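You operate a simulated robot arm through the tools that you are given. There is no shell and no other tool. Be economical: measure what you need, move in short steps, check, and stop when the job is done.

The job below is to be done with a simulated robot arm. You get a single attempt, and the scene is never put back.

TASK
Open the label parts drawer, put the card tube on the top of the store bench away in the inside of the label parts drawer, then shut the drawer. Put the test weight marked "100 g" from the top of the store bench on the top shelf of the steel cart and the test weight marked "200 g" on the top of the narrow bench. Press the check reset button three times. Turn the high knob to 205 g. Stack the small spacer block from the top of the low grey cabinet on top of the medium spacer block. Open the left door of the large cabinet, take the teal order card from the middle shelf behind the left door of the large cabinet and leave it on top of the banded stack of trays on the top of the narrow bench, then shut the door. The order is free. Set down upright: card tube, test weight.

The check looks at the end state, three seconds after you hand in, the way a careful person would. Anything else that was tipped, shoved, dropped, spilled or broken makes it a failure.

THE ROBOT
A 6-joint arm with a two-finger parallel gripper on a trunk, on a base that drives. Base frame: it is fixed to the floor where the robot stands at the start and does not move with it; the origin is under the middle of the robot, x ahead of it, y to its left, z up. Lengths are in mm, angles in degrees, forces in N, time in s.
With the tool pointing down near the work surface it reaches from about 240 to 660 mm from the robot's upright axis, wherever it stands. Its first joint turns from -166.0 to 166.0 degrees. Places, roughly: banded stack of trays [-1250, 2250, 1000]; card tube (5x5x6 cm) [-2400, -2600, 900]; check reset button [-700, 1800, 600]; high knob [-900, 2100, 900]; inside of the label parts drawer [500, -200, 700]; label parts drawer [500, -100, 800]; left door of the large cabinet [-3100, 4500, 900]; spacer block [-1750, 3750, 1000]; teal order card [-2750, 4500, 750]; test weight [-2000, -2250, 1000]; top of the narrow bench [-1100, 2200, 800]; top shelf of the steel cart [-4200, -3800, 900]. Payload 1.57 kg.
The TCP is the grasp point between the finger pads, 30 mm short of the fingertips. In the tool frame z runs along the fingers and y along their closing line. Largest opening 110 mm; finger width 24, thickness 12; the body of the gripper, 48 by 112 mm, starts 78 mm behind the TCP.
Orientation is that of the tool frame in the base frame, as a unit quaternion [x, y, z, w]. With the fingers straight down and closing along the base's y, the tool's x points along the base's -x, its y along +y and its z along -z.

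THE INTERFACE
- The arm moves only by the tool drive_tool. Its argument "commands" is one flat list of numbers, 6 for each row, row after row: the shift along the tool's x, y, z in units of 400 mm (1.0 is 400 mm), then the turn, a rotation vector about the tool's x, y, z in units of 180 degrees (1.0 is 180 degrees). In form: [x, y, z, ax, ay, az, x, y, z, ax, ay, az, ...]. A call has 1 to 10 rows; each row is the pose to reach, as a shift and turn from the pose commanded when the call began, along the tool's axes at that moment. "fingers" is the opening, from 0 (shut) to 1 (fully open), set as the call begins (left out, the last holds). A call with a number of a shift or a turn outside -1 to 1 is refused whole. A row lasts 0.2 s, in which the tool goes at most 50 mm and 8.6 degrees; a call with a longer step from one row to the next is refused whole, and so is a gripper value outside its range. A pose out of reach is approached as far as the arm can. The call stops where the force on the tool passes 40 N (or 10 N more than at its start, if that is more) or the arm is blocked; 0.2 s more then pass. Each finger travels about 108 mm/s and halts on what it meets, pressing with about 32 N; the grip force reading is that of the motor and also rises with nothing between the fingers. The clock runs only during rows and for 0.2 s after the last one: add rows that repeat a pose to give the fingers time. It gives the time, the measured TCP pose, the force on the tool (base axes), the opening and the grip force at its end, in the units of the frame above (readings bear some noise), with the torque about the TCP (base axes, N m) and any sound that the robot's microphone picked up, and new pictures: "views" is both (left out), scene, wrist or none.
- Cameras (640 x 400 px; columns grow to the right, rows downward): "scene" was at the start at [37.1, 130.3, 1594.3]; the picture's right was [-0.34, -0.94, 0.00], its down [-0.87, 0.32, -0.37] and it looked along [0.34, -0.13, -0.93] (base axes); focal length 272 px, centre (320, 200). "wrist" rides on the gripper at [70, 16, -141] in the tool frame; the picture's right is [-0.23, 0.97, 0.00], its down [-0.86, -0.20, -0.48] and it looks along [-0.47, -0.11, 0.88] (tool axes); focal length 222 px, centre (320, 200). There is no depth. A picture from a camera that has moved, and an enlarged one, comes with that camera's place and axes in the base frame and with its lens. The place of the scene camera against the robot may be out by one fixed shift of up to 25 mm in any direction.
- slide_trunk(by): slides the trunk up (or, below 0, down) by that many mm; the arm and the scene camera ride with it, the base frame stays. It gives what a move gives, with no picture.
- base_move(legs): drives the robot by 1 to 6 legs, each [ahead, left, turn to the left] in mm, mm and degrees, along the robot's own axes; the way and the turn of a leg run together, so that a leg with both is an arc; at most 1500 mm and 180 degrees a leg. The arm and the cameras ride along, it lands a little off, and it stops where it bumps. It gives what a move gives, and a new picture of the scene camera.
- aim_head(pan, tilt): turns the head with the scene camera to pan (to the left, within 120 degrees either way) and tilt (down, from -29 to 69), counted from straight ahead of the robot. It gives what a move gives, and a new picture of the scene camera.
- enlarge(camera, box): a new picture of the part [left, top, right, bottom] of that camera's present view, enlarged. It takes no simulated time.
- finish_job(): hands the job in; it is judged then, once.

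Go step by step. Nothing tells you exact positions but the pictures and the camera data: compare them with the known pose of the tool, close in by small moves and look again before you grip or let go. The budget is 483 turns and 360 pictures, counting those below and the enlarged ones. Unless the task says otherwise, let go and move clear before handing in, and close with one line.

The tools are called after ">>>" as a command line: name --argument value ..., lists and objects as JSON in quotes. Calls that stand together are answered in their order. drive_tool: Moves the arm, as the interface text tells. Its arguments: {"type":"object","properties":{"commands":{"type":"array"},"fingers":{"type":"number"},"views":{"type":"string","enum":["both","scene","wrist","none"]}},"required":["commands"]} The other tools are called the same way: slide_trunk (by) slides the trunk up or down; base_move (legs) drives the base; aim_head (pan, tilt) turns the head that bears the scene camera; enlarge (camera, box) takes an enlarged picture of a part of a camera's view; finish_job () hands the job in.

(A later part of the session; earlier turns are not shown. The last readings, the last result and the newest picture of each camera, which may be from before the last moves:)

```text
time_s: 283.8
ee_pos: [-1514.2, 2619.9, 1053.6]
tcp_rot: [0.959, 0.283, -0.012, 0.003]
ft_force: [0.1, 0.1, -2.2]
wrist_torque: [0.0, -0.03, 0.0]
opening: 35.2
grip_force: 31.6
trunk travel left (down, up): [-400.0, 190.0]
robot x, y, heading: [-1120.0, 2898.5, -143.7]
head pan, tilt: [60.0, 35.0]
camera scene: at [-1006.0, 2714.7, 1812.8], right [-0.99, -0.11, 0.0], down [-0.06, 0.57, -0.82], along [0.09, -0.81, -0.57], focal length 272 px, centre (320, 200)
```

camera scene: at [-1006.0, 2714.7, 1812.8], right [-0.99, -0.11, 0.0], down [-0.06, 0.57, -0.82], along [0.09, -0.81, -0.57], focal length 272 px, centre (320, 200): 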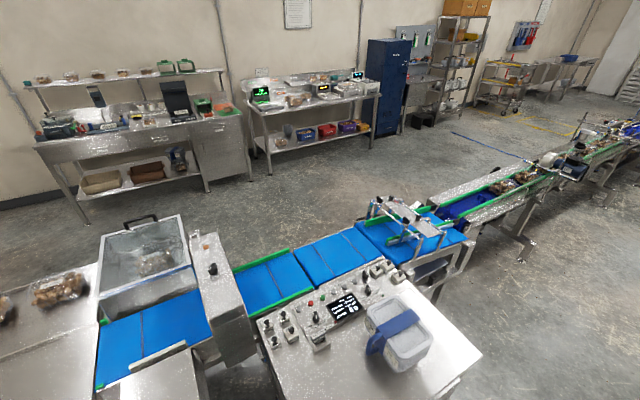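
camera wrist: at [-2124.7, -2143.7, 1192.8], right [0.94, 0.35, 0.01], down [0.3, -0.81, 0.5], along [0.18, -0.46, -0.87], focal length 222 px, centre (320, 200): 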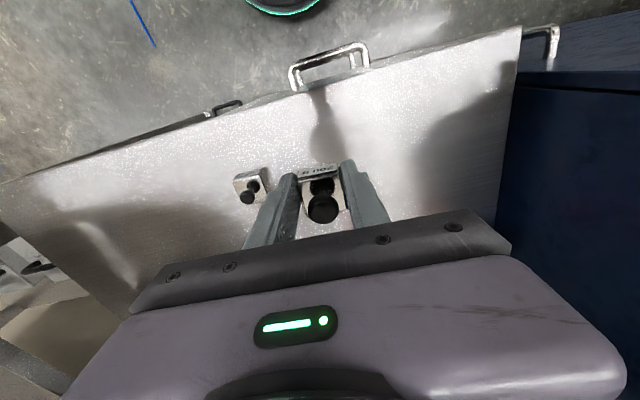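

>>> aim_head --pan 60 --tilt 55

>>> enlarge --camera "scene" --box '[240, 120, 480, 270]'

```text
time_s: 284.6
ee_pos: [-1515.0, 2618.6, 1052.8]
tcp_rot: [0.959, 0.283, -0.01, 0.002]
ft_force: [0.3, -0.1, -2.6]
wrist_torque: [0.03, -0.01, 0.01]
opening: 35.5
grip_force: 32.1
trunk travel left (down, up): [-400.0, 190.0]
robot x, y, heading: [-1116.6, 2896.7, -143.7]
head pan, tilt: [60.0, 55.0]
camera scene: at [-1007.8, 2730.5, 1784.5], right [-0.99, -0.11, 0.0], down [-0.09, 0.81, -0.57], along [0.06, -0.57, -0.82], focal length 272 px, centre (320, 200)
```

scene: 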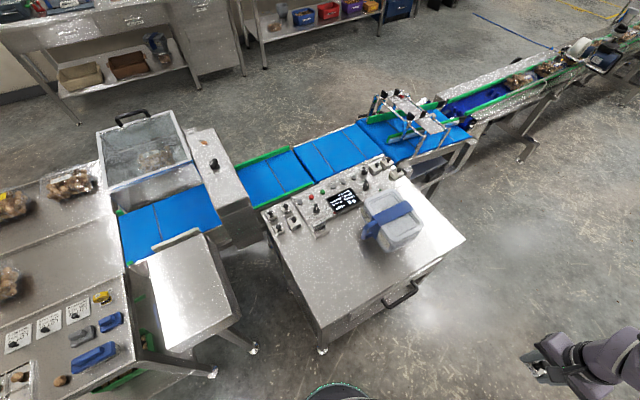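

```text
2.67 times, centred on (360, 195) of scene
camera zoom: at [-1007.8, 2730.5, 1784.5], right [-0.99, -0.11, 0.0], down [-0.09, 0.81, -0.57], along [0.06, -0.57, -0.82], focal length 726 px, centre (213, 213)
```

zoom: 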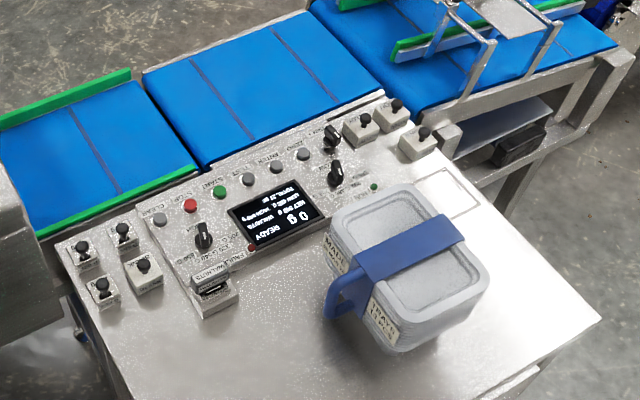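

I see the bench from behind: free area right of the banded stack. I'll turn to face the bench and bring the weight over the free area.

>>> base_move --legs '[[0, 0, 90.6], [0, -275, 0], [50, 0, 0]]'

>>> drive_tool --commands '[0, 0, 0, 0, 0, 0]' --views "wrist"

```text
time_s: 290.8
ee_pos: [-1048.5, 2290.2, 1052.7]
tcp_rot: [0.488, 0.873, -0.005, 0.009]
ft_force: [0.1, 0.7, -2.0]
wrist_torque: [0.06, 0.05, 0.02]
opening: 35.6
grip_force: 32.0
trunk travel left (down, up): [-400.0, 190.0]
robot x, y, heading: [-1316.4, 2697.7, -54.9]
head pan, tilt: [60.0, 55.0]
camera scene: at [-1133.3, 2805.7, 1784.5], right [0.09, -1.0, 0.0], down [-0.82, -0.07, -0.57], along [0.57, 0.05, -0.82], focal length 272 px, centre (320, 200)
```

scene: 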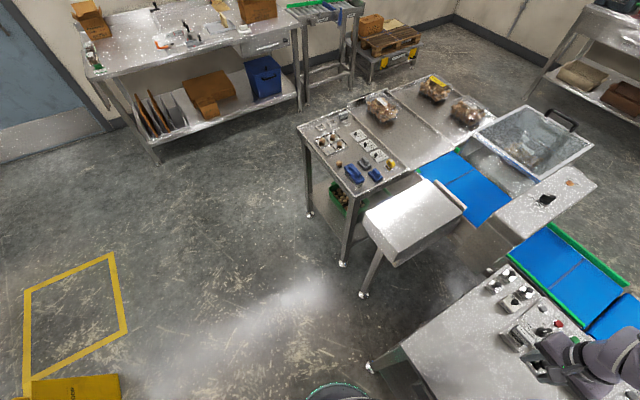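

```text
time_s: 291.2
ee_pos: [-1050.6, 2293.7, 1052.2]
tcp_rot: [0.489, 0.872, -0.005, 0.01]
ft_force: [-0.3, 1.0, -0.9]
wrist_torque: [0.02, -0.01, -0.01]
opening: 35.6
grip_force: 32.4
trunk travel left (down, up): [-400.0, 190.0]
robot x, y, heading: [-1312.4, 2697.6, -54.8]
head pan, tilt: [60.0, 55.0]
camera wrist: at [-1074.2, 2364.1, 1192.1], right [0.95, 0.31, 0.01], down [0.27, -0.82, 0.5], along [0.16, -0.47, -0.87], focal length 222 px, centre (320, 200)
```

wrist: 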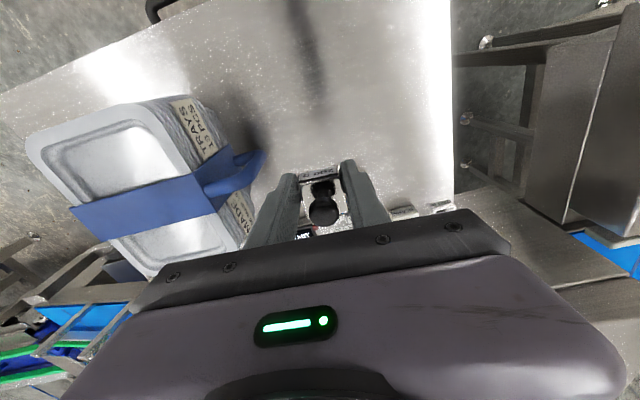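

I'll shift the weight away from the stack toward the free right end and lower it.

>>> drive_tool --commands '[0, 0.07, 0, 0, 0, 0, 0, 0.14, 0.05, 0, 0, 0, 0, 0.14, 0.15, 0, 0, 0, 0, 0.14, 0.25, 0, 0, 0]' --views "wrist"

```text
time_s: 292.2
ee_pos: [-999.8, 2319.6, 952.8]
tcp_rot: [0.489, 0.872, -0.005, 0.01]
ft_force: [0.7, 0.2, -2.5]
wrist_torque: [0.02, 0.03, 0.02]
opening: 35.9
grip_force: 32.1
trunk travel left (down, up): [-400.0, 190.0]
robot x, y, heading: [-1316.1, 2698.0, -55.0]
head pan, tilt: [60.0, 55.0]
camera wrist: at [-1023.4, 2390.1, 1092.7], right [0.95, 0.31, 0.01], down [0.27, -0.82, 0.5], along [0.16, -0.47, -0.87], focal length 222 px, centre (320, 200)
```

wrist: 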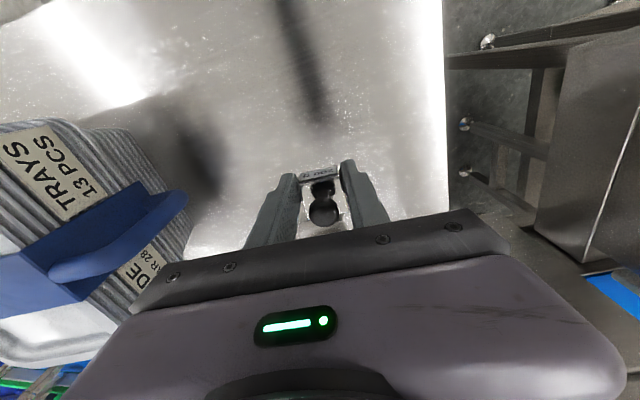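

>>> drive_tool --commands '[0, 0, 0.05, 0, 0, 0, 0, 0, 0.08, 0, 0, 0, 0, 0, 0.095, 0, 0, 0, 0, 0, 0.11, 0, 0, 0, 0, 0, 0.125, 0, 0, 0, 0, 0, 0.14, 0, 0, 0, 0, 0, 0.155, 0, 0, 0, 0, 0, 0.17, 0, 0, 0, 0, 0, 0.185, 0, 0, 0, 0, 0, 0.2, 0, 0, 0]' --views "wrist"

```text
time_s: 294.4
ee_pos: [-999.6, 2318.6, 873.4]
tcp_rot: [0.489, 0.872, -0.005, 0.01]
ft_force: [0.1, -0.3, -2.1]
wrist_torque: [0.02, -0.01, -0.01]
opening: 35.5
grip_force: 32.1
trunk travel left (down, up): [-400.0, 190.0]
robot x, y, heading: [-1316.2, 2698.3, -54.9]
head pan, tilt: [60.0, 55.0]
camera wrist: at [-1023.5, 2389.8, 1012.5], right [0.95, 0.31, 0.01], down [0.27, -0.82, 0.5], along [0.16, -0.47, -0.87], focal length 222 px, centre (320, 200)
```

wrist: 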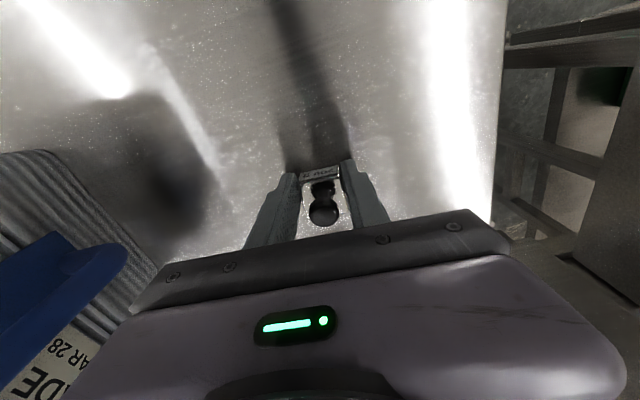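

>>> drive_tool --commands '[0, 0, 0.015, 0, 0, 0, 0, 0, 0.03, 0, 0, 0, 0, 0, 0.045, 0, 0, 0, 0, 0, 0.06, 0, 0, 0, 0, 0, 0.075, 0, 0, 0, 0, 0, 0.09, 0, 0, 0, 0, 0, 0.105, 0, 0, 0]' --views "wrist"

```text
time_s: 294.9
ee_pos: [-999.3, 2318.7, 869.5]
tcp_rot: [0.49, 0.872, -0.006, 0.012]
ft_force: [-7.5, 6.2, 28.8]
wrist_torque: [0.09, 0.81, -0.19]
opening: 35.4
grip_force: 32.2
trunk travel left (down, up): [-400.0, 190.0]
robot x, y, heading: [-1313.7, 2693.2, -55.0]
head pan, tilt: [60.0, 55.0]
stopped in row 2: the force on the tool passed its limit at 73 N (the readings are from after the stop); the commanded pose is now the measured one
camera wrist: at [-1023.9, 2390.3, 1008.4], right [0.95, 0.31, 0.01], down [0.27, -0.82, 0.5], along [0.16, -0.47, -0.86], focal length 222 px, centre (320, 200)
```

wrist: 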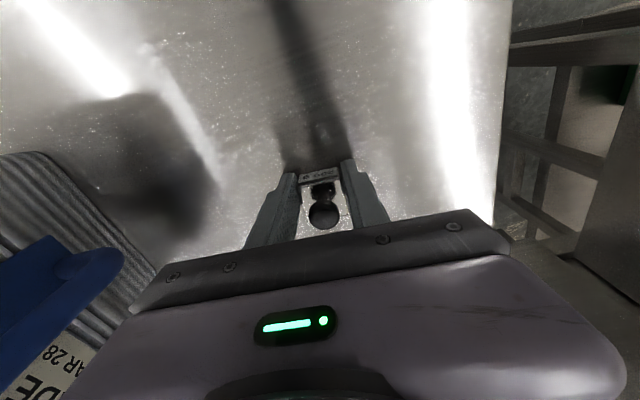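

The weight is on the bench (top at z≈835). Release and lift.

>>> drive_tool --commands '[0, 0, -0.003, 0, 0, 0, 0, 0, -0.003, 0, 0, 0, 0, 0, -0.003, 0, 0, 0]' --fingers 0.55 --views "none"

>>> drive_tool --commands '[0, 0, -0.1, 0, 0, 0, 0, 0, -0.2, 0, 0, 0, 0, 0, -0.3, 0, 0, 0, 0, 0, -0.4, 0, 0, 0]' --views "wrist"

```text
time_s: 295.7
ee_pos: [-999.3, 2318.6, 869.7]
tcp_rot: [0.489, 0.872, -0.007, 0.012]
ft_force: [5.1, 11.9, 26.4]
wrist_torque: [0.5, 0.21, -0.45]
opening: 50.0
grip_force: 0.1
trunk travel left (down, up): [-400.0, 190.0]
robot x, y, heading: [-1313.1, 2698.6, -55.0]
head pan, tilt: [60.0, 55.0]
```

```text
time_s: 296.7
ee_pos: [-1000.1, 2322.5, 1029.4]
tcp_rot: [0.489, 0.872, -0.006, 0.011]
ft_force: [-0.3, -0.5, -0.4]
wrist_torque: [0.02, 0.01, -0.03]
opening: 60.6
grip_force: 0.1
trunk travel left (down, up): [-400.0, 190.0]
robot x, y, heading: [-1313.9, 2696.7, -55.0]
head pan, tilt: [60.0, 55.0]
camera wrist: at [-1025.0, 2393.3, 1167.8], right [0.95, 0.31, 0.01], down [0.27, -0.82, 0.5], along [0.16, -0.47, -0.87], focal length 222 px, centre (320, 200)
```

wrist: 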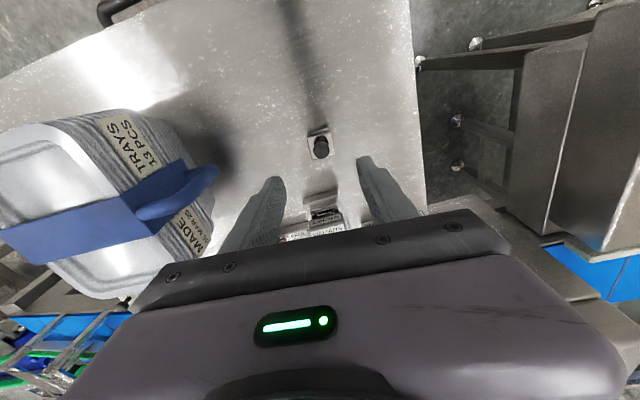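

The weight stands well. Next the HIGH knob: move closer and extend toward the panel to see it with the wrist camera.

>>> base_move --legs '[[60, 0, 1.8]]'

>>> drive_tool --commands '[-0.1, -0.03, 0, 0, 0, 0, -0.2, -0.06, 0, 0, 0, 0, -0.28, -0.09, 0, 0, 0, 0]' --views "wrist"

```text
time_s: 297.7
ee_pos: [-953.6, 2282.8, 1026.4]
tcp_rot: [0.475, 0.88, -0.006, 0.011]
ft_force: [0.0, -1.0, 0.0]
wrist_torque: [0.05, 0.04, -0.02]
opening: 60.4
grip_force: 0.1
trunk travel left (down, up): [-400.0, 190.0]
robot x, y, heading: [-1277.4, 2648.8, -52.9]
head pan, tilt: [60.0, 55.0]
camera scene: at [-1101.9, 2764.3, 1784.4], right [0.12, -0.99, 0.0], down [-0.81, -0.1, -0.57], along [0.57, 0.07, -0.82], focal length 272 px, centre (320, 200)
```

scene: 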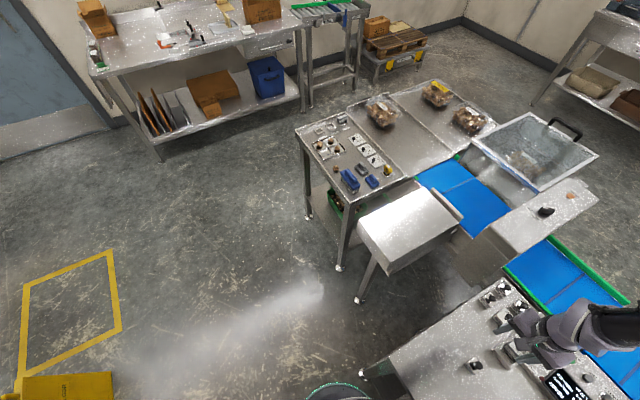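

```text
time_s: 298.5
ee_pos: [-923.3, 2170.1, 1029.6]
tcp_rot: [0.475, 0.88, -0.005, 0.012]
ft_force: [-0.1, -0.5, 0.4]
wrist_torque: [0.0, 0.0, 0.01]
opening: 60.6
grip_force: 0.1
trunk travel left (down, up): [-400.0, 190.0]
robot x, y, heading: [-1278.2, 2647.5, -53.0]
head pan, tilt: [60.0, 55.0]
camera wrist: at [-949.8, 2240.9, 1167.5], right [0.94, 0.35, 0.01], down [0.3, -0.81, 0.5], along [0.18, -0.47, -0.87], focal length 222 px, centre (320, 200)
```

wrist: 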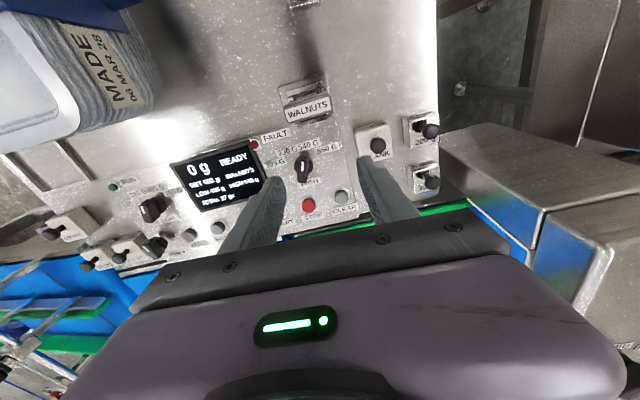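

Very good: the wrist camera sees the HIGH knob at (303,168). I'll enlarge to read the scale.

>>> enlarge --camera "wrist" --box '[240, 115, 360, 215]'

>>> enlarge --camera "wrist" --box '[170, 130, 270, 215]'

```text
4.00 times, centred on (300, 165) of wrist
camera zoom: at [-949.8, 2240.9, 1167.5], right [0.94, 0.35, 0.01], down [0.3, -0.81, 0.5], along [0.18, -0.47, -0.87], focal length 888 px, centre (400, 340)
```

zoom: 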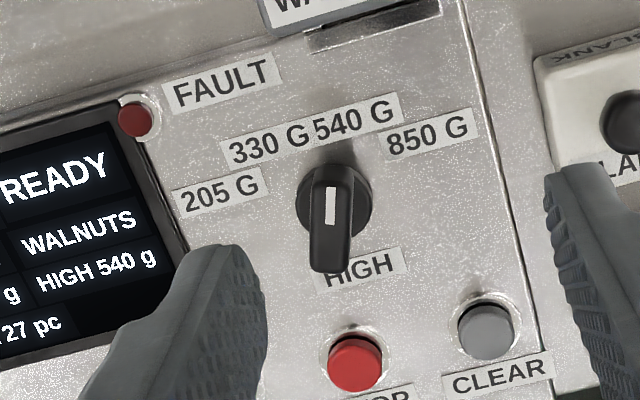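

```text
4.71 times, centred on (220, 172) of wrist
camera zoom: at [-949.8, 2240.9, 1167.5], right [0.94, 0.35, 0.01], down [0.3, -0.81, 0.5], along [0.18, -0.47, -0.87], focal length 1045 px, centre (791, 329)
```

zoom: 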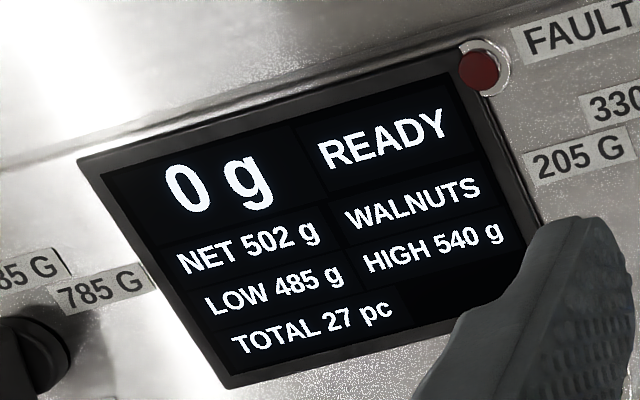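

HIGH is at 540 G now and needs to go two marks counter-clockwise to 205 G. I'll align above the knob at about (-929, 2126), rotating the tool to straddle its bar.

>>> drive_tool --commands '[-0.04, -0.035, 0.03, 0, 0, 0.04, -0.084, -0.072, 0.08, 0, 0, 0.08, -0.084, -0.072, 0.15, 0, 0, 0.12, -0.084, -0.072, 0.2, 0, 0, 0.12]' --fingers 0.4 --views "wrist"

```text
time_s: 299.5
ee_pos: [-926.7, 2124.5, 952.5]
tcp_rot: [0.632, 0.775, -0.003, 0.012]
ft_force: [-0.5, -0.3, 0.4]
wrist_torque: [-0.01, -0.01, 0.02]
opening: 43.9
grip_force: 0.1
trunk travel left (down, up): [-400.0, 190.0]
robot x, y, heading: [-1277.1, 2649.5, -53.1]
head pan, tilt: [60.0, 55.0]
camera wrist: at [-926.3, 2199.8, 1091.1], right [1.0, -0.03, 0.02], down [-0.03, -0.87, 0.5], along [0.0, -0.5, -0.87], focal length 222 px, centre (320, 200)
```

wrist: 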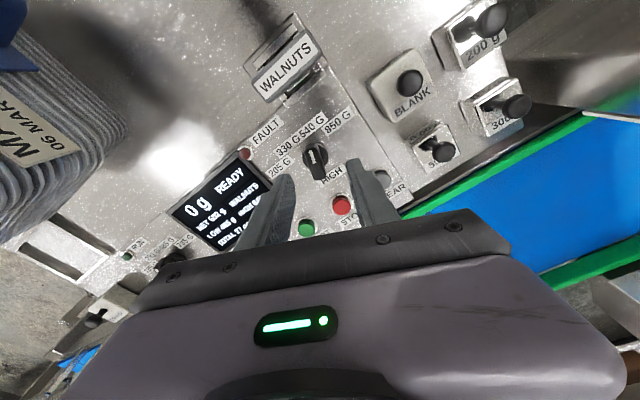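

>>> enlarge --camera "wrist" --box '[260, 110, 380, 200]'

```text
4.44 times, centred on (320, 155) of wrist
camera zoom: at [-926.3, 2199.8, 1091.1], right [1.0, -0.03, 0.02], down [-0.03, -0.87, 0.5], along [0.0, -0.5, -0.87], focal length 987 px, centre (320, 400)
```

zoom: 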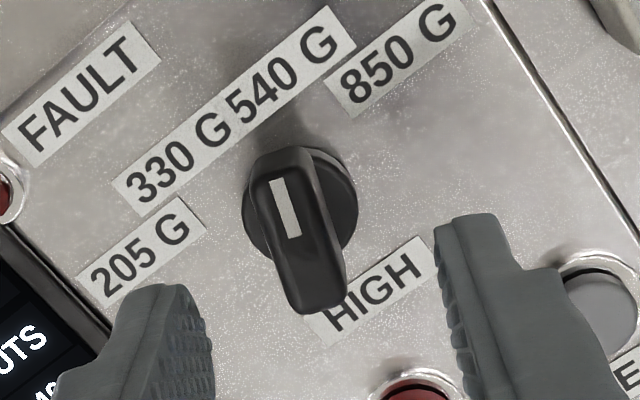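

The bar is aligned with the fingers. Descend partway, with a small lateral correction.

>>> drive_tool --commands '[0, -0.01, 0.05, 0, 0, 0, 0, -0.01, 0.1, 0, 0, 0]' --views "wrist"

>>> enlarge --camera "wrist" --box '[240, 110, 400, 230]'

```text
time_s: 300.1
ee_pos: [-930.3, 2123.2, 913.4]
tcp_rot: [0.631, 0.775, -0.003, 0.013]
ft_force: [0.2, -0.3, -0.7]
wrist_torque: [-0.02, 0.0, 0.01]
opening: 43.9
grip_force: 0.0
trunk travel left (down, up): [-400.0, 190.0]
robot x, y, heading: [-1279.2, 2651.7, -52.9]
head pan, tilt: [60.0, 55.0]
camera wrist: at [-930.3, 2198.5, 1052.1], right [1.0, -0.02, 0.02], down [-0.03, -0.87, 0.5], along [0.0, -0.5, -0.87], focal length 222 px, centre (320, 200)
```

wrist: 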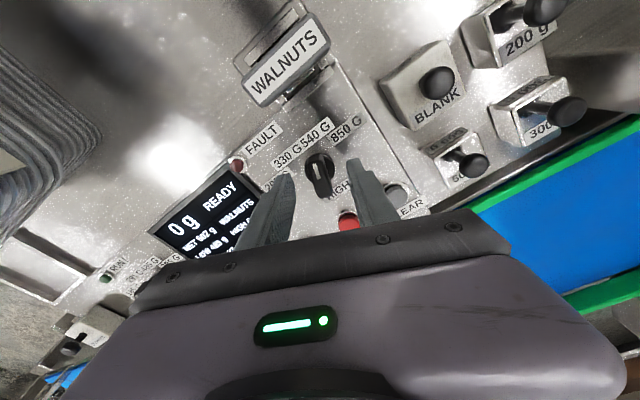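

```text
3.33 times, centred on (320, 170) of wrist
camera zoom: at [-930.3, 2198.5, 1052.1], right [1.0, -0.02, 0.02], down [-0.03, -0.87, 0.5], along [0.0, -0.5, -0.87], focal length 740 px, centre (320, 300)
```

zoom: 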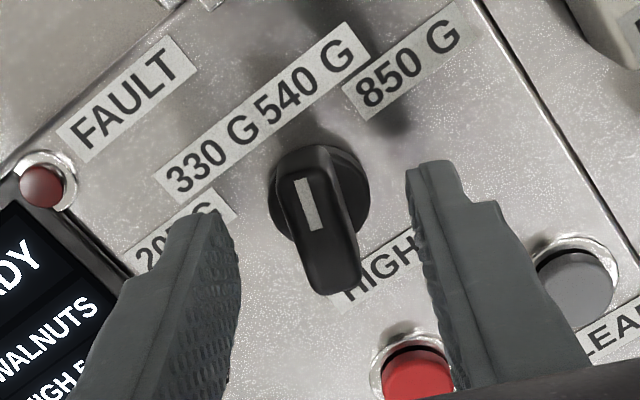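

>>> drive_tool --commands '[0, 0, 0.02, 0, 0, 0, 0, 0, 0.034, 0, 0, 0]' --views "none"

>>> drive_tool --commands '[0, 0, 0, 0, 0, 0, 0, 0, 0, 0, 0, 0, 0, 0, 0, 0, 0, 0]' --fingers 0 --views "wrist"

```text
time_s: 300.7
ee_pos: [-929.9, 2123.0, 898.8]
tcp_rot: [0.631, 0.775, -0.003, 0.012]
ft_force: [-0.5, 0.9, -0.3]
wrist_torque: [-0.01, -0.01, 0.02]
opening: 43.9
grip_force: 0.0
trunk travel left (down, up): [-400.0, 190.0]
robot x, y, heading: [-1278.4, 2649.4, -53.2]
head pan, tilt: [60.0, 55.0]
```

```text
time_s: 301.5
ee_pos: [-930.9, 2122.8, 898.7]
tcp_rot: [0.631, 0.776, -0.003, 0.013]
ft_force: [0.4, -0.7, -2.0]
wrist_torque: [-0.37, -0.01, 0.01]
opening: 26.3
grip_force: 36.9
trunk travel left (down, up): [-400.0, 190.0]
robot x, y, heading: [-1277.8, 2651.9, -53.3]
head pan, tilt: [60.0, 55.0]
camera wrist: at [-930.4, 2198.4, 1037.8], right [1.0, -0.02, 0.02], down [-0.03, -0.87, 0.5], along [0.0, -0.5, -0.87], focal length 222 px, centre (320, 200)
```

wrist: 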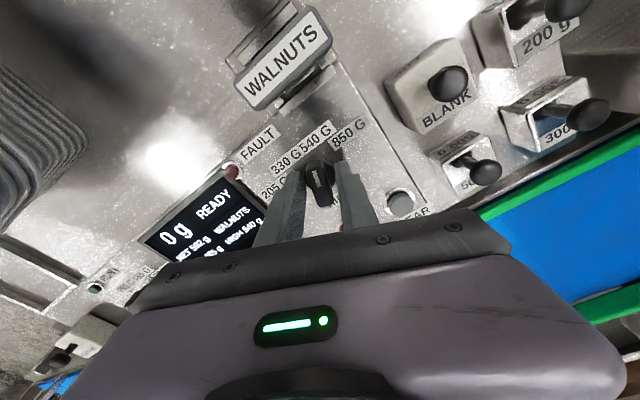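

The tips gripped the round skirt; I'll raise 8 mm to catch the bar only.

>>> drive_tool --commands '[0, 0, 0, 0, 0, 0, 0, 0, 0, 0, 0, 0, 0, 0, -0.02, 0, 0, 0]' --fingers 0.4 --views "none"

>>> drive_tool --commands '[0, 0, 0, 0, 0, 0, 0, 0, 0, 0, 0, 0, 0, 0, 0, 0, 0, 0]' --fingers 0 --views "wrist"

```text
time_s: 302.3
ee_pos: [-930.7, 2123.4, 909.0]
tcp_rot: [0.631, 0.776, -0.003, 0.012]
ft_force: [0.4, -0.2, 0.9]
wrist_torque: [-0.02, 0.0, -0.02]
opening: 43.8
grip_force: 0.0
trunk travel left (down, up): [-400.0, 190.0]
robot x, y, heading: [-1275.2, 2646.2, -53.1]
head pan, tilt: [60.0, 55.0]
```

```text
time_s: 303.1
ee_pos: [-929.0, 2123.0, 908.1]
tcp_rot: [0.631, 0.776, -0.003, 0.013]
ft_force: [3.8, -0.6, 1.0]
wrist_torque: [-0.04, 0.33, 0.0]
opening: 14.2
grip_force: 30.4
trunk travel left (down, up): [-400.0, 190.0]
robot x, y, heading: [-1281.8, 2648.9, -53.1]
head pan, tilt: [60.0, 55.0]
camera wrist: at [-930.2, 2198.0, 1046.8], right [1.0, -0.02, 0.02], down [-0.03, -0.87, 0.5], along [0.0, -0.5, -0.87], focal length 222 px, centre (320, 200)
```

wrist: 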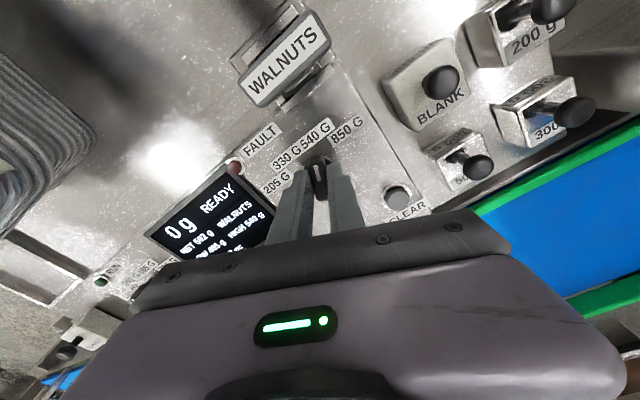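

Gripped the bar (14 mm). Rotating counter-clockwise 40° first.

>>> drive_tool --commands '[0, 0, 0, 0, 0, -0.045, 0, 0, 0, 0, 0, -0.09, 0, 0, 0, 0, 0, -0.135, 0, 0, 0, 0, 0, -0.18, 0, 0, 0, 0, 0, -0.222, 0, 0, 0, 0, 0, -0.222]' --views "wrist"

>>> enlarge --camera "wrist" --box '[160, 120, 380, 260]'

```text
time_s: 304.5
ee_pos: [-930.4, 2123.5, 908.3]
tcp_rot: [0.327, 0.945, -0.007, 0.01]
ft_force: [0.3, -0.8, 11.6]
wrist_torque: [0.19, -0.34, -0.01]
opening: 13.8
grip_force: 30.2
trunk travel left (down, up): [-400.0, 190.0]
robot x, y, heading: [-1282.4, 2647.8, -53.3]
head pan, tilt: [60.0, 55.0]
camera wrist: at [-976.9, 2182.5, 1046.3], right [0.78, 0.62, 0.0], down [0.54, -0.68, 0.5], along [0.31, -0.39, -0.86], focal length 222 px, centre (320, 200)
```

wrist: 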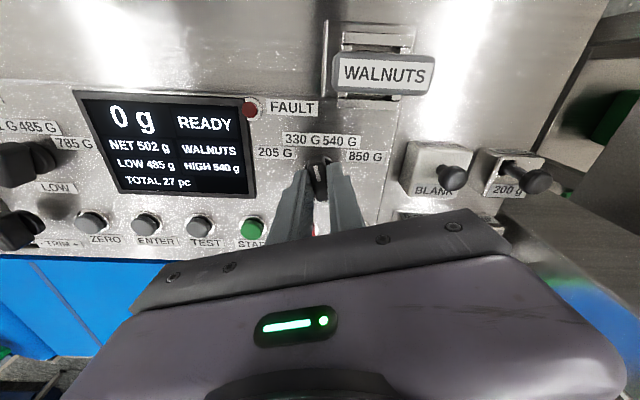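

```text
2.86 times, centred on (270, 190) of wrist
camera zoom: at [-976.9, 2182.5, 1046.3], right [0.78, 0.62, 0.0], down [0.54, -0.68, 0.5], along [0.31, -0.39, -0.86], focal length 635 px, centre (463, 229)
```

zoom: 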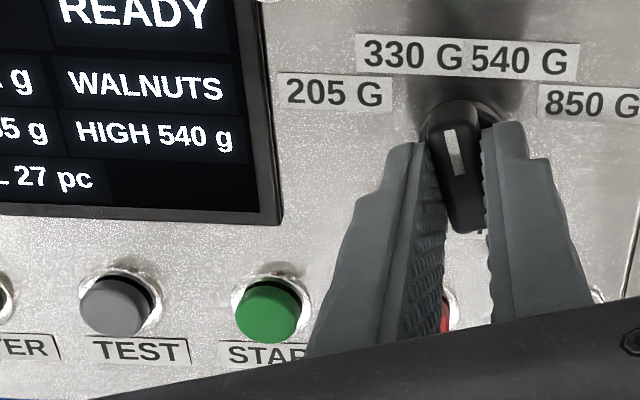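

The pointer moves with the fingers; it is now near 330 G. Continuing to 205 G (about 48° more).

>>> drive_tool --commands '[0, 0, 0, 0, 0, -0.045, 0, 0, 0, 0, 0, -0.09, 0, 0, 0, 0, 0, -0.135, 0, 0, 0, 0, 0, -0.18, 0, 0, 0, 0, 0, -0.225, 0, 0, 0, 0, 0, -0.25, 0, 0, 0, 0, 0, -0.25]' --views "wrist"

>>> enlarge --camera "wrist" --box '[200, 80, 420, 220]'

```text
time_s: 306.1
ee_pos: [-930.3, 2123.5, 908.0]
tcp_rot: [-0.058, 0.998, -0.011, 0.007]
ft_force: [-0.9, -3.6, 13.2]
wrist_torque: [0.37, -0.3, -0.58]
opening: 14.1
grip_force: 30.6
trunk travel left (down, up): [-400.0, 190.0]
robot x, y, heading: [-1277.7, 2648.2, -53.3]
head pan, tilt: [60.0, 55.0]
camera wrist: at [-1003.4, 2134.3, 1046.7], right [0.11, 0.99, -0.02], down [0.86, -0.09, 0.49], along [0.49, -0.07, -0.87], focal length 222 px, centre (320, 200)
```

wrist: 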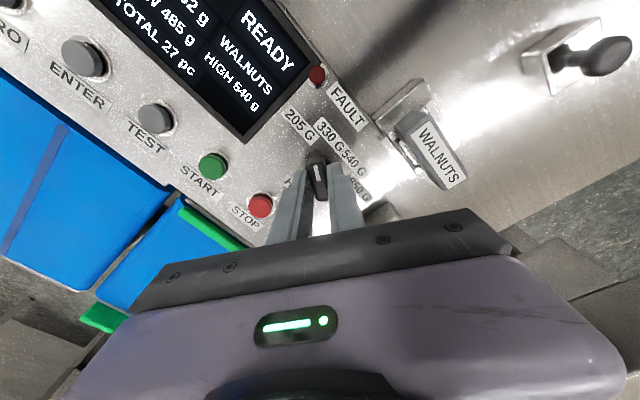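

```text
2.86 times, centred on (310, 150) of wrist
camera zoom: at [-1003.4, 2134.3, 1046.7], right [0.11, 0.99, -0.02], down [0.86, -0.09, 0.49], along [0.49, -0.07, -0.87], focal length 635 px, centre (349, 343)
```

zoom: 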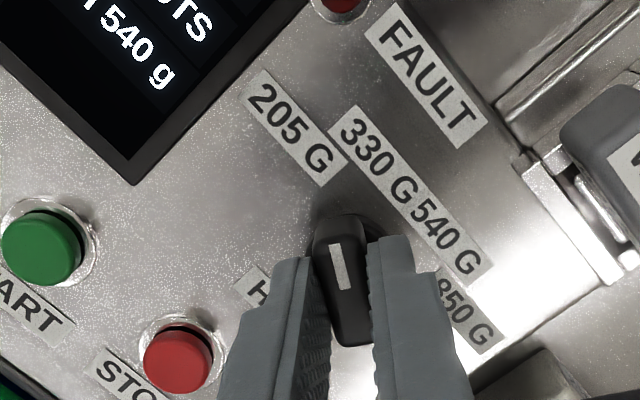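

>>> drive_tool --commands '[0, 0, 0, 0, 0, 0, 0, 0, 0, 0, 0, 0, 0, 0, -0.08, 0, 0, 0]' --fingers 0.4 --views "wrist"

>>> enlarge --camera "wrist" --box '[200, 60, 420, 200]'

```text
time_s: 306.9
ee_pos: [-930.3, 2123.9, 939.0]
tcp_rot: [-0.058, 0.998, -0.012, 0.007]
ft_force: [0.4, 0.1, 0.8]
wrist_torque: [0.02, -0.01, 0.05]
opening: 43.8
grip_force: 0.0
trunk travel left (down, up): [-400.0, 190.0]
robot x, y, heading: [-1279.2, 2646.3, -53.5]
head pan, tilt: [60.0, 55.0]
camera wrist: at [-1003.8, 2135.4, 1078.3], right [0.11, 0.99, -0.02], down [0.87, -0.09, 0.49], along [0.49, -0.07, -0.87], focal length 222 px, centre (320, 200)
```

wrist: 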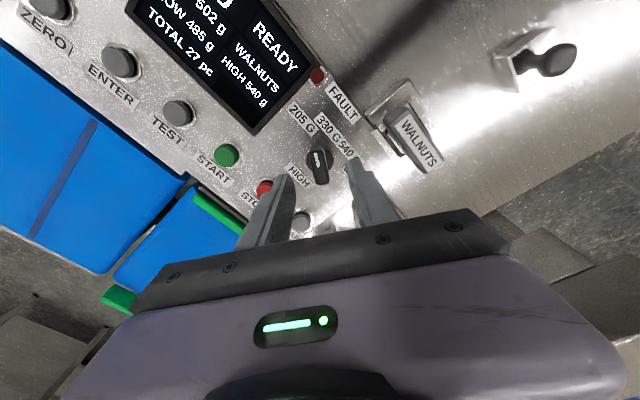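

```text
2.86 times, centred on (310, 130) of wrist
camera zoom: at [-1003.8, 2135.4, 1078.3], right [0.11, 0.99, -0.02], down [0.87, -0.09, 0.49], along [0.49, -0.07, -0.87], focal length 635 px, centre (349, 400)
```

zoom: 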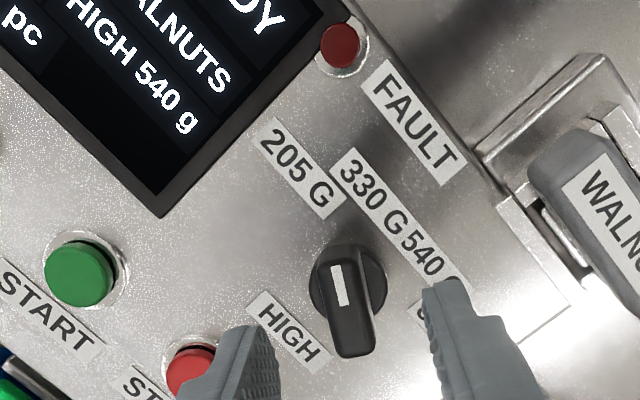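

The pointer now lies toward 205 G and the knob seemed to reach its end stop. I'll rotate the tool back and look from a clearer angle, also at the display.

>>> drive_tool --commands '[0, 0, -0.05, 0, 0, 0.045, 0, 0, -0.1, 0, 0, 0.09, 0, 0, -0.15, 0, 0, 0.135, 0, 0, -0.2, 0, 0, 0.18, 0, 0, -0.225, 0, 0, 0.225, 0, 0, -0.225, 0, 0, 0.27, 0, 0, -0.225, 0, 0, 0.315, 0, 0, -0.225, 0, 0, 0.355]' --views "wrist"

>>> enlarge --camera "wrist" --box '[220, 90, 380, 200]'

```text
time_s: 308.7
ee_pos: [-931.8, 2126.3, 1028.8]
tcp_rot: [0.48, 0.877, -0.005, 0.012]
ft_force: [-0.5, 0.5, -0.8]
wrist_torque: [-0.01, -0.01, 0.01]
opening: 44.2
grip_force: 0.0
trunk travel left (down, up): [-400.0, 190.0]
robot x, y, heading: [-1280.3, 2650.6, -52.9]
head pan, tilt: [60.0, 55.0]
camera wrist: at [-956.9, 2196.4, 1167.2], right [0.94, 0.33, 0.01], down [0.29, -0.82, 0.5], along [0.17, -0.47, -0.87], focal length 222 px, centre (320, 200)
```

wrist: 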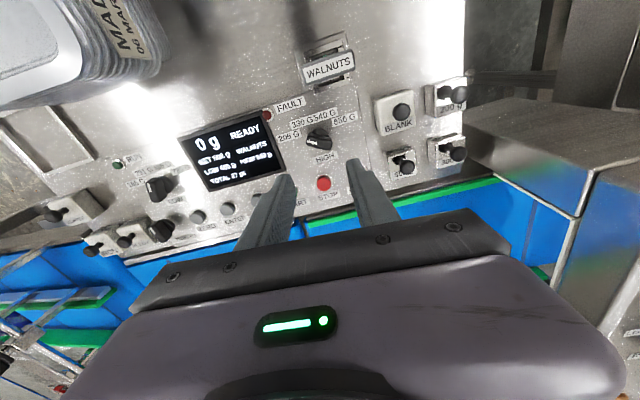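

```text
3.64 times, centred on (300, 145) of wrist
camera zoom: at [-956.9, 2196.4, 1167.2], right [0.94, 0.33, 0.01], down [0.29, -0.82, 0.5], along [0.17, -0.47, -0.87], focal length 808 px, centre (393, 400)
```

zoom: 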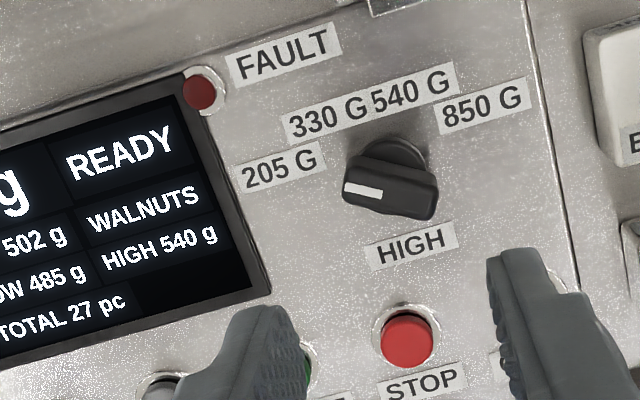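

The pointer measures about 65° left of centre while the scale geometry (±20°, ±60°) puts 205 G at 60°. I'll regrip and bring it back by about 4.5°.

>>> drive_tool --commands '[0, 0, 0, 0, 0, -0.045, 0, 0, 0, 0, 0, -0.09, 0, 0, 0, 0, 0, -0.135, 0, 0, 0, 0, 0, -0.18, 0, 0, 0.02, 0, 0, -0.225, 0, 0, 0.07, 0, 0, -0.27, 0, 0, 0.14, 0, 0, -0.315, 0, 0, 0.225, 0, 0, -0.355]' --views "none"

>>> drive_tool --commands '[0, 0, 0.04, 0, 0, 0, 0, 0, 0.079, 0, 0, 0]' --views "wrist"

```text
time_s: 310.5
ee_pos: [-931.3, 2123.7, 937.3]
tcp_rot: [-0.059, 0.998, -0.01, 0.006]
ft_force: [-0.2, -0.1, 0.5]
wrist_torque: [-0.03, -0.02, 0.0]
opening: 44.0
grip_force: 0.0
trunk travel left (down, up): [-400.0, 190.0]
robot x, y, heading: [-1277.7, 2648.7, -52.9]
head pan, tilt: [60.0, 55.0]
```

```text
time_s: 311.1
ee_pos: [-929.3, 2122.8, 905.9]
tcp_rot: [-0.058, 0.998, -0.011, 0.007]
ft_force: [0.9, -0.4, -0.6]
wrist_torque: [0.01, 0.0, 0.02]
opening: 43.7
grip_force: 0.0
trunk travel left (down, up): [-400.0, 190.0]
robot x, y, heading: [-1277.8, 2647.1, -53.0]
head pan, tilt: [60.0, 55.0]
camera wrist: at [-1002.7, 2133.7, 1045.7], right [0.11, 0.99, -0.02], down [0.87, -0.09, 0.49], along [0.49, -0.07, -0.87], focal length 222 px, centre (320, 200)
```

wrist: 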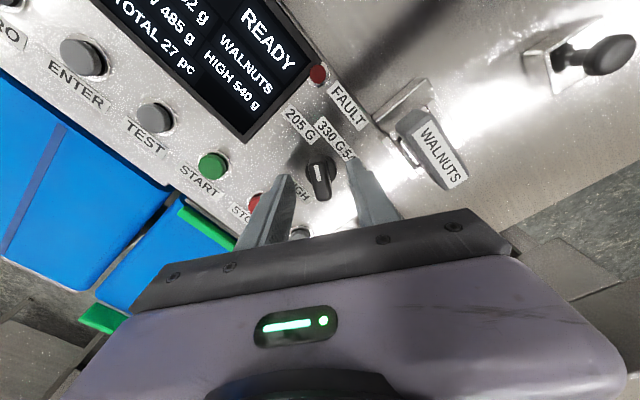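

>>> drive_tool --commands '[0, 0, -0.004, 0, 0, 0, 0, 0, -0.004, 0, 0, 0, 0, 0, -0.004, 0, 0, 0]' --fingers 0 --views "none"

>>> drive_tool --commands '[0, 0, 0, 0, 0, 0.012, 0, 0, 0, 0, 0, 0.025, 0, 0, 0, 0, 0, 0.025]' --views "none"

>>> drive_tool --commands '[0, 0, 0, 0, 0, 0, 0, 0, 0, 0, 0, 0, 0, 0, -0.08, 0, 0, 0]' --fingers 0.4 --views "none"

>>> drive_tool --commands '[0, 0, -0.05, 0, 0, 0.045, 0, 0, -0.1, 0, 0, 0.09, 0, 0, -0.15, 0, 0, 0.135, 0, 0, -0.2, 0, 0, 0.18, 0, 0, -0.225, 0, 0, 0.225, 0, 0, -0.225, 0, 0, 0.27, 0, 0, -0.225, 0, 0, 0.315, 0, 0, -0.225, 0, 0, 0.33]' --views "wrist"

>>> enlarge --camera "wrist" --box '[220, 90, 380, 200]'

```text
time_s: 311.9
ee_pos: [-929.2, 2122.0, 907.2]
tcp_rot: [-0.058, 0.998, -0.01, 0.007]
ft_force: [-1.4, 5.8, -11.5]
wrist_torque: [0.53, -0.16, -0.46]
opening: 13.9
grip_force: 30.8
trunk travel left (down, up): [-400.0, 190.0]
robot x, y, heading: [-1275.6, 2652.3, -53.1]
head pan, tilt: [60.0, 55.0]
```

```text
time_s: 312.7
ee_pos: [-930.1, 2122.5, 907.2]
tcp_rot: [-0.019, 1.0, -0.01, 0.007]
ft_force: [-4.0, 9.0, -17.4]
wrist_torque: [0.58, 0.67, 0.04]
opening: 14.0
grip_force: 30.3
trunk travel left (down, up): [-400.0, 190.0]
robot x, y, heading: [-1277.7, 2649.2, -52.9]
head pan, tilt: [60.0, 55.0]
```

```text
time_s: 313.5
ee_pos: [-930.6, 2124.1, 941.8]
tcp_rot: [-0.02, 1.0, -0.012, 0.006]
ft_force: [0.0, -0.3, -0.1]
wrist_torque: [0.0, 0.04, -0.05]
opening: 44.2
grip_force: 0.0
trunk travel left (down, up): [-400.0, 190.0]
robot x, y, heading: [-1279.1, 2649.1, -53.3]
head pan, tilt: [60.0, 55.0]
```

```text
time_s: 315.3
ee_pos: [-931.4, 2124.3, 1028.2]
tcp_rot: [0.48, 0.877, -0.005, 0.012]
ft_force: [0.1, -0.4, 0.0]
wrist_torque: [0.02, 0.0, -0.06]
opening: 43.9
grip_force: 0.1
trunk travel left (down, up): [-400.0, 190.0]
robot x, y, heading: [-1280.3, 2647.9, -53.2]
head pan, tilt: [60.0, 55.0]
camera wrist: at [-957.2, 2195.7, 1168.7], right [0.94, 0.33, 0.01], down [0.29, -0.82, 0.5], along [0.17, -0.47, -0.87], focal length 222 px, centre (320, 200)
```

wrist: 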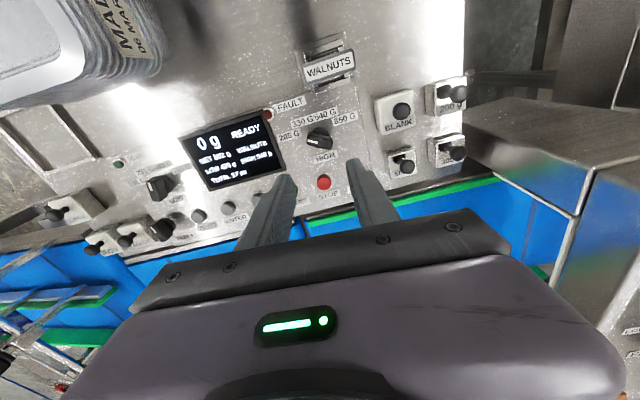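

```text
3.64 times, centred on (300, 145) of wrist
camera zoom: at [-957.2, 2195.7, 1168.7], right [0.94, 0.33, 0.01], down [0.29, -0.82, 0.5], along [0.17, -0.47, -0.87], focal length 808 px, centre (393, 400)
```

zoom: 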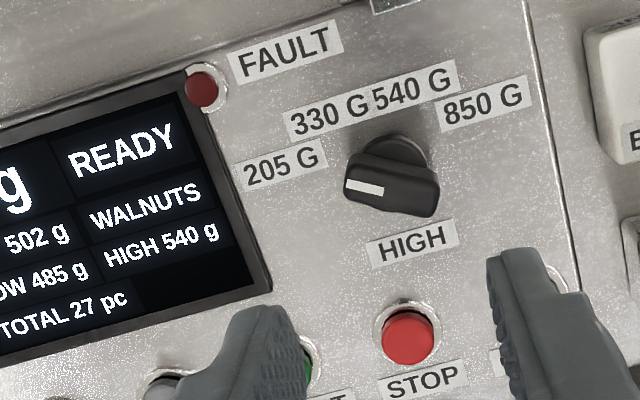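

The pointer sits at the 205 G detent (it returned to the same spot and the grip torque vanished there). Next: back off, retract, and look at the low grey cabinet behind.

>>> base_move --legs '[[-200, 0, 0]]'

>>> drive_tool --commands '[0.1, 0, -0.02, 0, 0, 0, 0.2, 0, -0.04, 0, 0, 0, 0.3, 0, -0.06, 0, 0, 0, 0.4, 0, -0.08, 0, 0, 0, 0.5, 0, -0.1, 0, 0, 0]' --views "none"

>>> aim_head --pan 120 --tilt 25

```text
time_s: 316.9
ee_pos: [-1049.2, 2285.8, 1030.5]
tcp_rot: [0.477, 0.879, -0.006, 0.012]
ft_force: [-0.4, 0.6, 1.1]
wrist_torque: [-0.02, -0.02, 0.02]
opening: 44.1
grip_force: 0.0
trunk travel left (down, up): [-400.0, 190.0]
robot x, y, heading: [-1395.0, 2806.6, -53.0]
head pan, tilt: [60.0, 55.0]
camera scene: at [-1224.3, 2926.9, 1784.5], right [0.12, -0.99, 0.0], down [-0.81, -0.1, -0.57], along [0.57, 0.07, -0.82], focal length 272 px, centre (320, 200)
```

scene: 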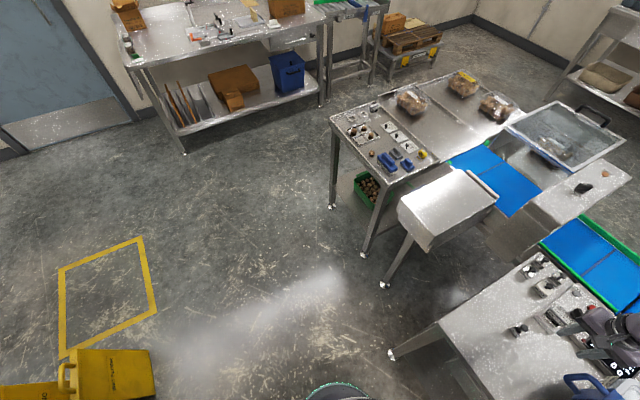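

```text
time_s: 318.1
ee_pos: [-1156.4, 2455.4, 1064.8]
tcp_rot: [0.477, 0.879, -0.005, 0.012]
ft_force: [0.0, 0.1, 0.1]
wrist_torque: [-0.06, -0.01, -0.05]
opening: 44.0
grip_force: 0.0
trunk travel left (down, up): [-400.0, 190.0]
robot x, y, heading: [-1401.3, 2809.5, -52.8]
head pan, tilt: [60.0, 55.0]
```

```text
time_s: 319.4
ee_pos: [-1156.2, 2454.8, 1063.9]
tcp_rot: [0.477, 0.879, -0.005, 0.012]
ft_force: [0.1, 0.9, 0.4]
wrist_torque: [0.01, 0.01, -0.03]
opening: 44.2
grip_force: 0.0
trunk travel left (down, up): [-400.0, 190.0]
robot x, y, heading: [-1398.4, 2809.8, -52.8]
head pan, tilt: [120.0, 25.0]
camera scene: at [-1259.2, 3002.0, 1828.5], right [0.92, -0.39, 0.0], down [-0.17, -0.39, -0.91], along [0.35, 0.83, -0.42], focal length 272 px, centre (320, 200)
```

scene: 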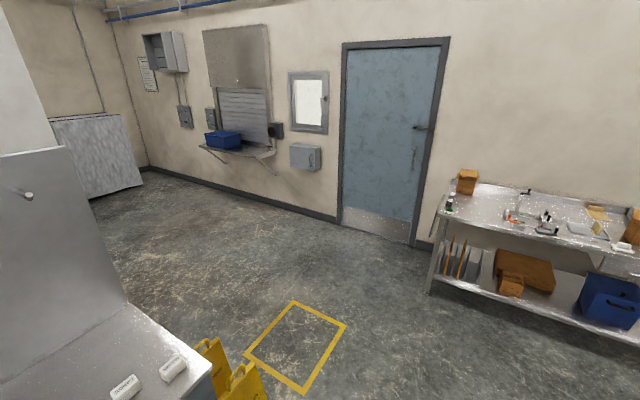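

>>> base_move --legs '[[-60, 0, 0], [0, 0, 179.9]]'

>>> aim_head --pan 0 --tilt 35

```text
time_s: 327.6
ee_pos: [-1660.1, 3220.1, 1064.5]
tcp_rot: [0.866, -0.5, -0.012, -0.005]
ft_force: [0.5, 0.1, -0.3]
wrist_torque: [-0.02, -0.03, -0.04]
opening: 44.1
grip_force: 0.0
trunk travel left (down, up): [-400.0, 190.0]
robot x, y, heading: [-1439.3, 2852.4, 124.1]
head pan, tilt: [120.0, 25.0]
camera scene: at [-1576.1, 2686.9, 1828.5], right [-0.9, 0.44, 0.0], down [0.18, 0.38, -0.91], along [-0.4, -0.82, -0.42], focal length 272 px, centre (320, 200)
```

scene: 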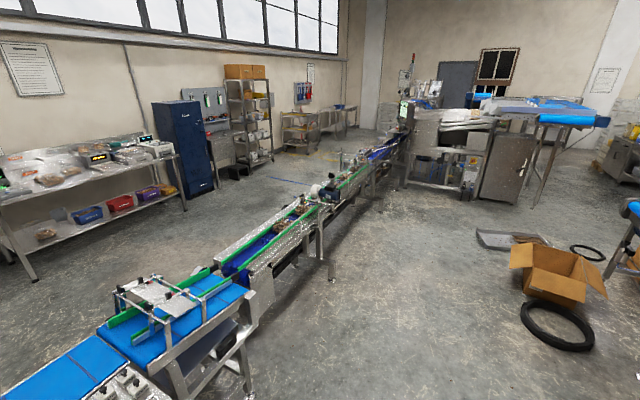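

```text
time_s: 329.6
ee_pos: [-1659.4, 3220.6, 1063.3]
tcp_rot: [0.866, -0.499, -0.012, -0.006]
ft_force: [-1.2, -0.4, 1.0]
wrist_torque: [-0.04, 0.0, 0.02]
opening: 43.9
grip_force: 0.1
trunk travel left (down, up): [-400.0, 190.0]
robot x, y, heading: [-1431.1, 2855.4, 124.0]
head pan, tilt: [0.0, 35.0]
camera scene: at [-1585.2, 2842.7, 1812.7], right [0.83, 0.56, 0.0], down [0.32, -0.47, -0.82], along [-0.46, 0.68, -0.57], focal length 272 px, centre (320, 200)
```

scene: 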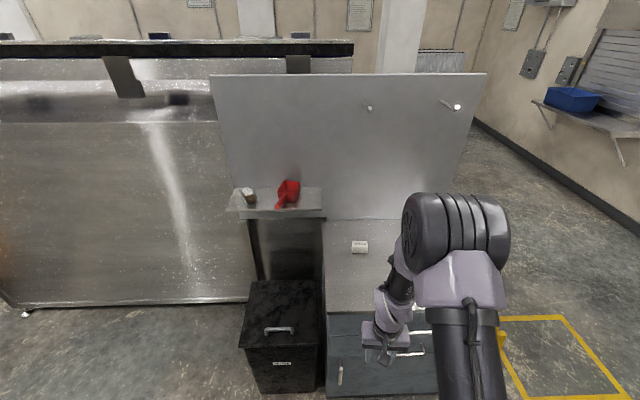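

>>> base_move --legs '[[0, 0, 3], [0, 400, 0]]'

>>> aim_head --pan -28 --tilt 38

```text
time_s: 332.5
ee_pos: [-1994.5, 2970.1, 1063.0]
tcp_rot: [0.877, -0.48, -0.011, -0.005]
ft_force: [0.5, -0.3, 0.1]
wrist_torque: [0.02, 0.0, -0.01]
opening: 44.2
grip_force: 0.0
trunk travel left (down, up): [-400.0, 190.0]
robot x, y, heading: [-1753.4, 2618.0, 126.7]
head pan, tilt: [0.0, 35.0]
camera scene: at [-1901.1, 2597.4, 1812.7], right [0.8, 0.6, 0.0], down [0.34, -0.46, -0.82], along [-0.49, 0.66, -0.57], focal length 272 px, centre (320, 200)
```

scene: 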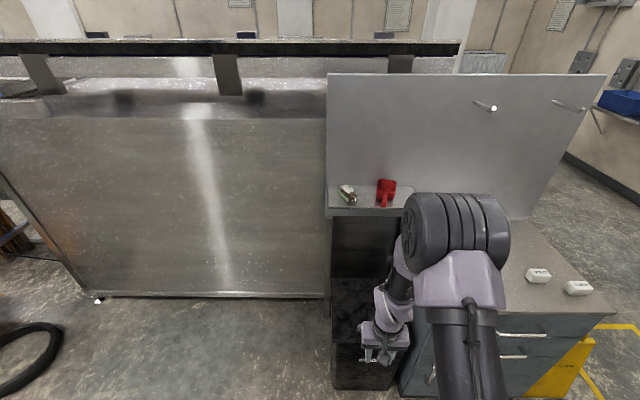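

```text
time_s: 333.4
ee_pos: [-1994.0, 2971.9, 1064.5]
tcp_rot: [0.878, -0.479, -0.012, -0.005]
ft_force: [0.0, 0.6, -0.7]
wrist_torque: [0.0, 0.02, -0.01]
opening: 44.0
grip_force: 0.0
trunk travel left (down, up): [-400.0, 190.0]
robot x, y, heading: [-1748.6, 2617.6, 126.4]
head pan, tilt: [-28.0, 38.0]
camera scene: at [-1861.0, 2612.5, 1808.2], right [0.99, 0.15, 0.0], down [0.09, -0.61, -0.79], along [-0.12, 0.78, -0.62], focal length 272 px, centre (320, 200)
```

scene: 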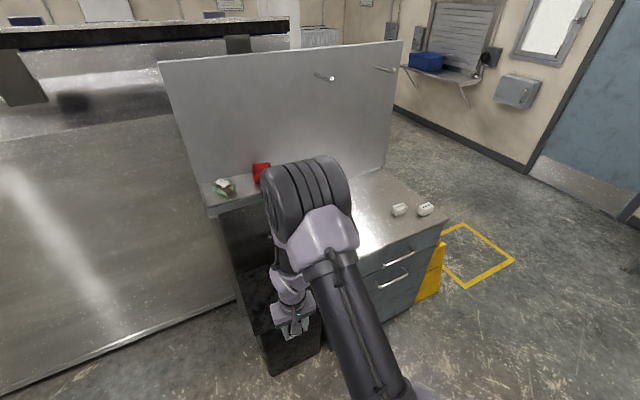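

>>> enlarge --camera "scene" --box '[380, 190, 450, 230]'

```text
9.14 times, centred on (415, 210) of scene
camera zoom: at [-1861.0, 2612.5, 1808.2], right [0.99, 0.15, 0.0], down [0.09, -0.61, -0.79], along [-0.12, 0.78, -0.62], focal length 2488 px, centre (-549, 109)
```

zoom: 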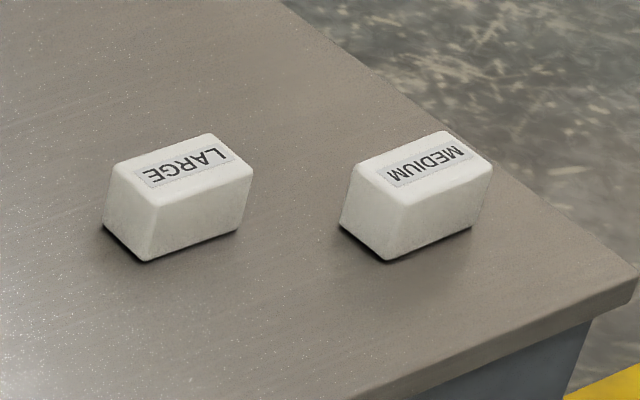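

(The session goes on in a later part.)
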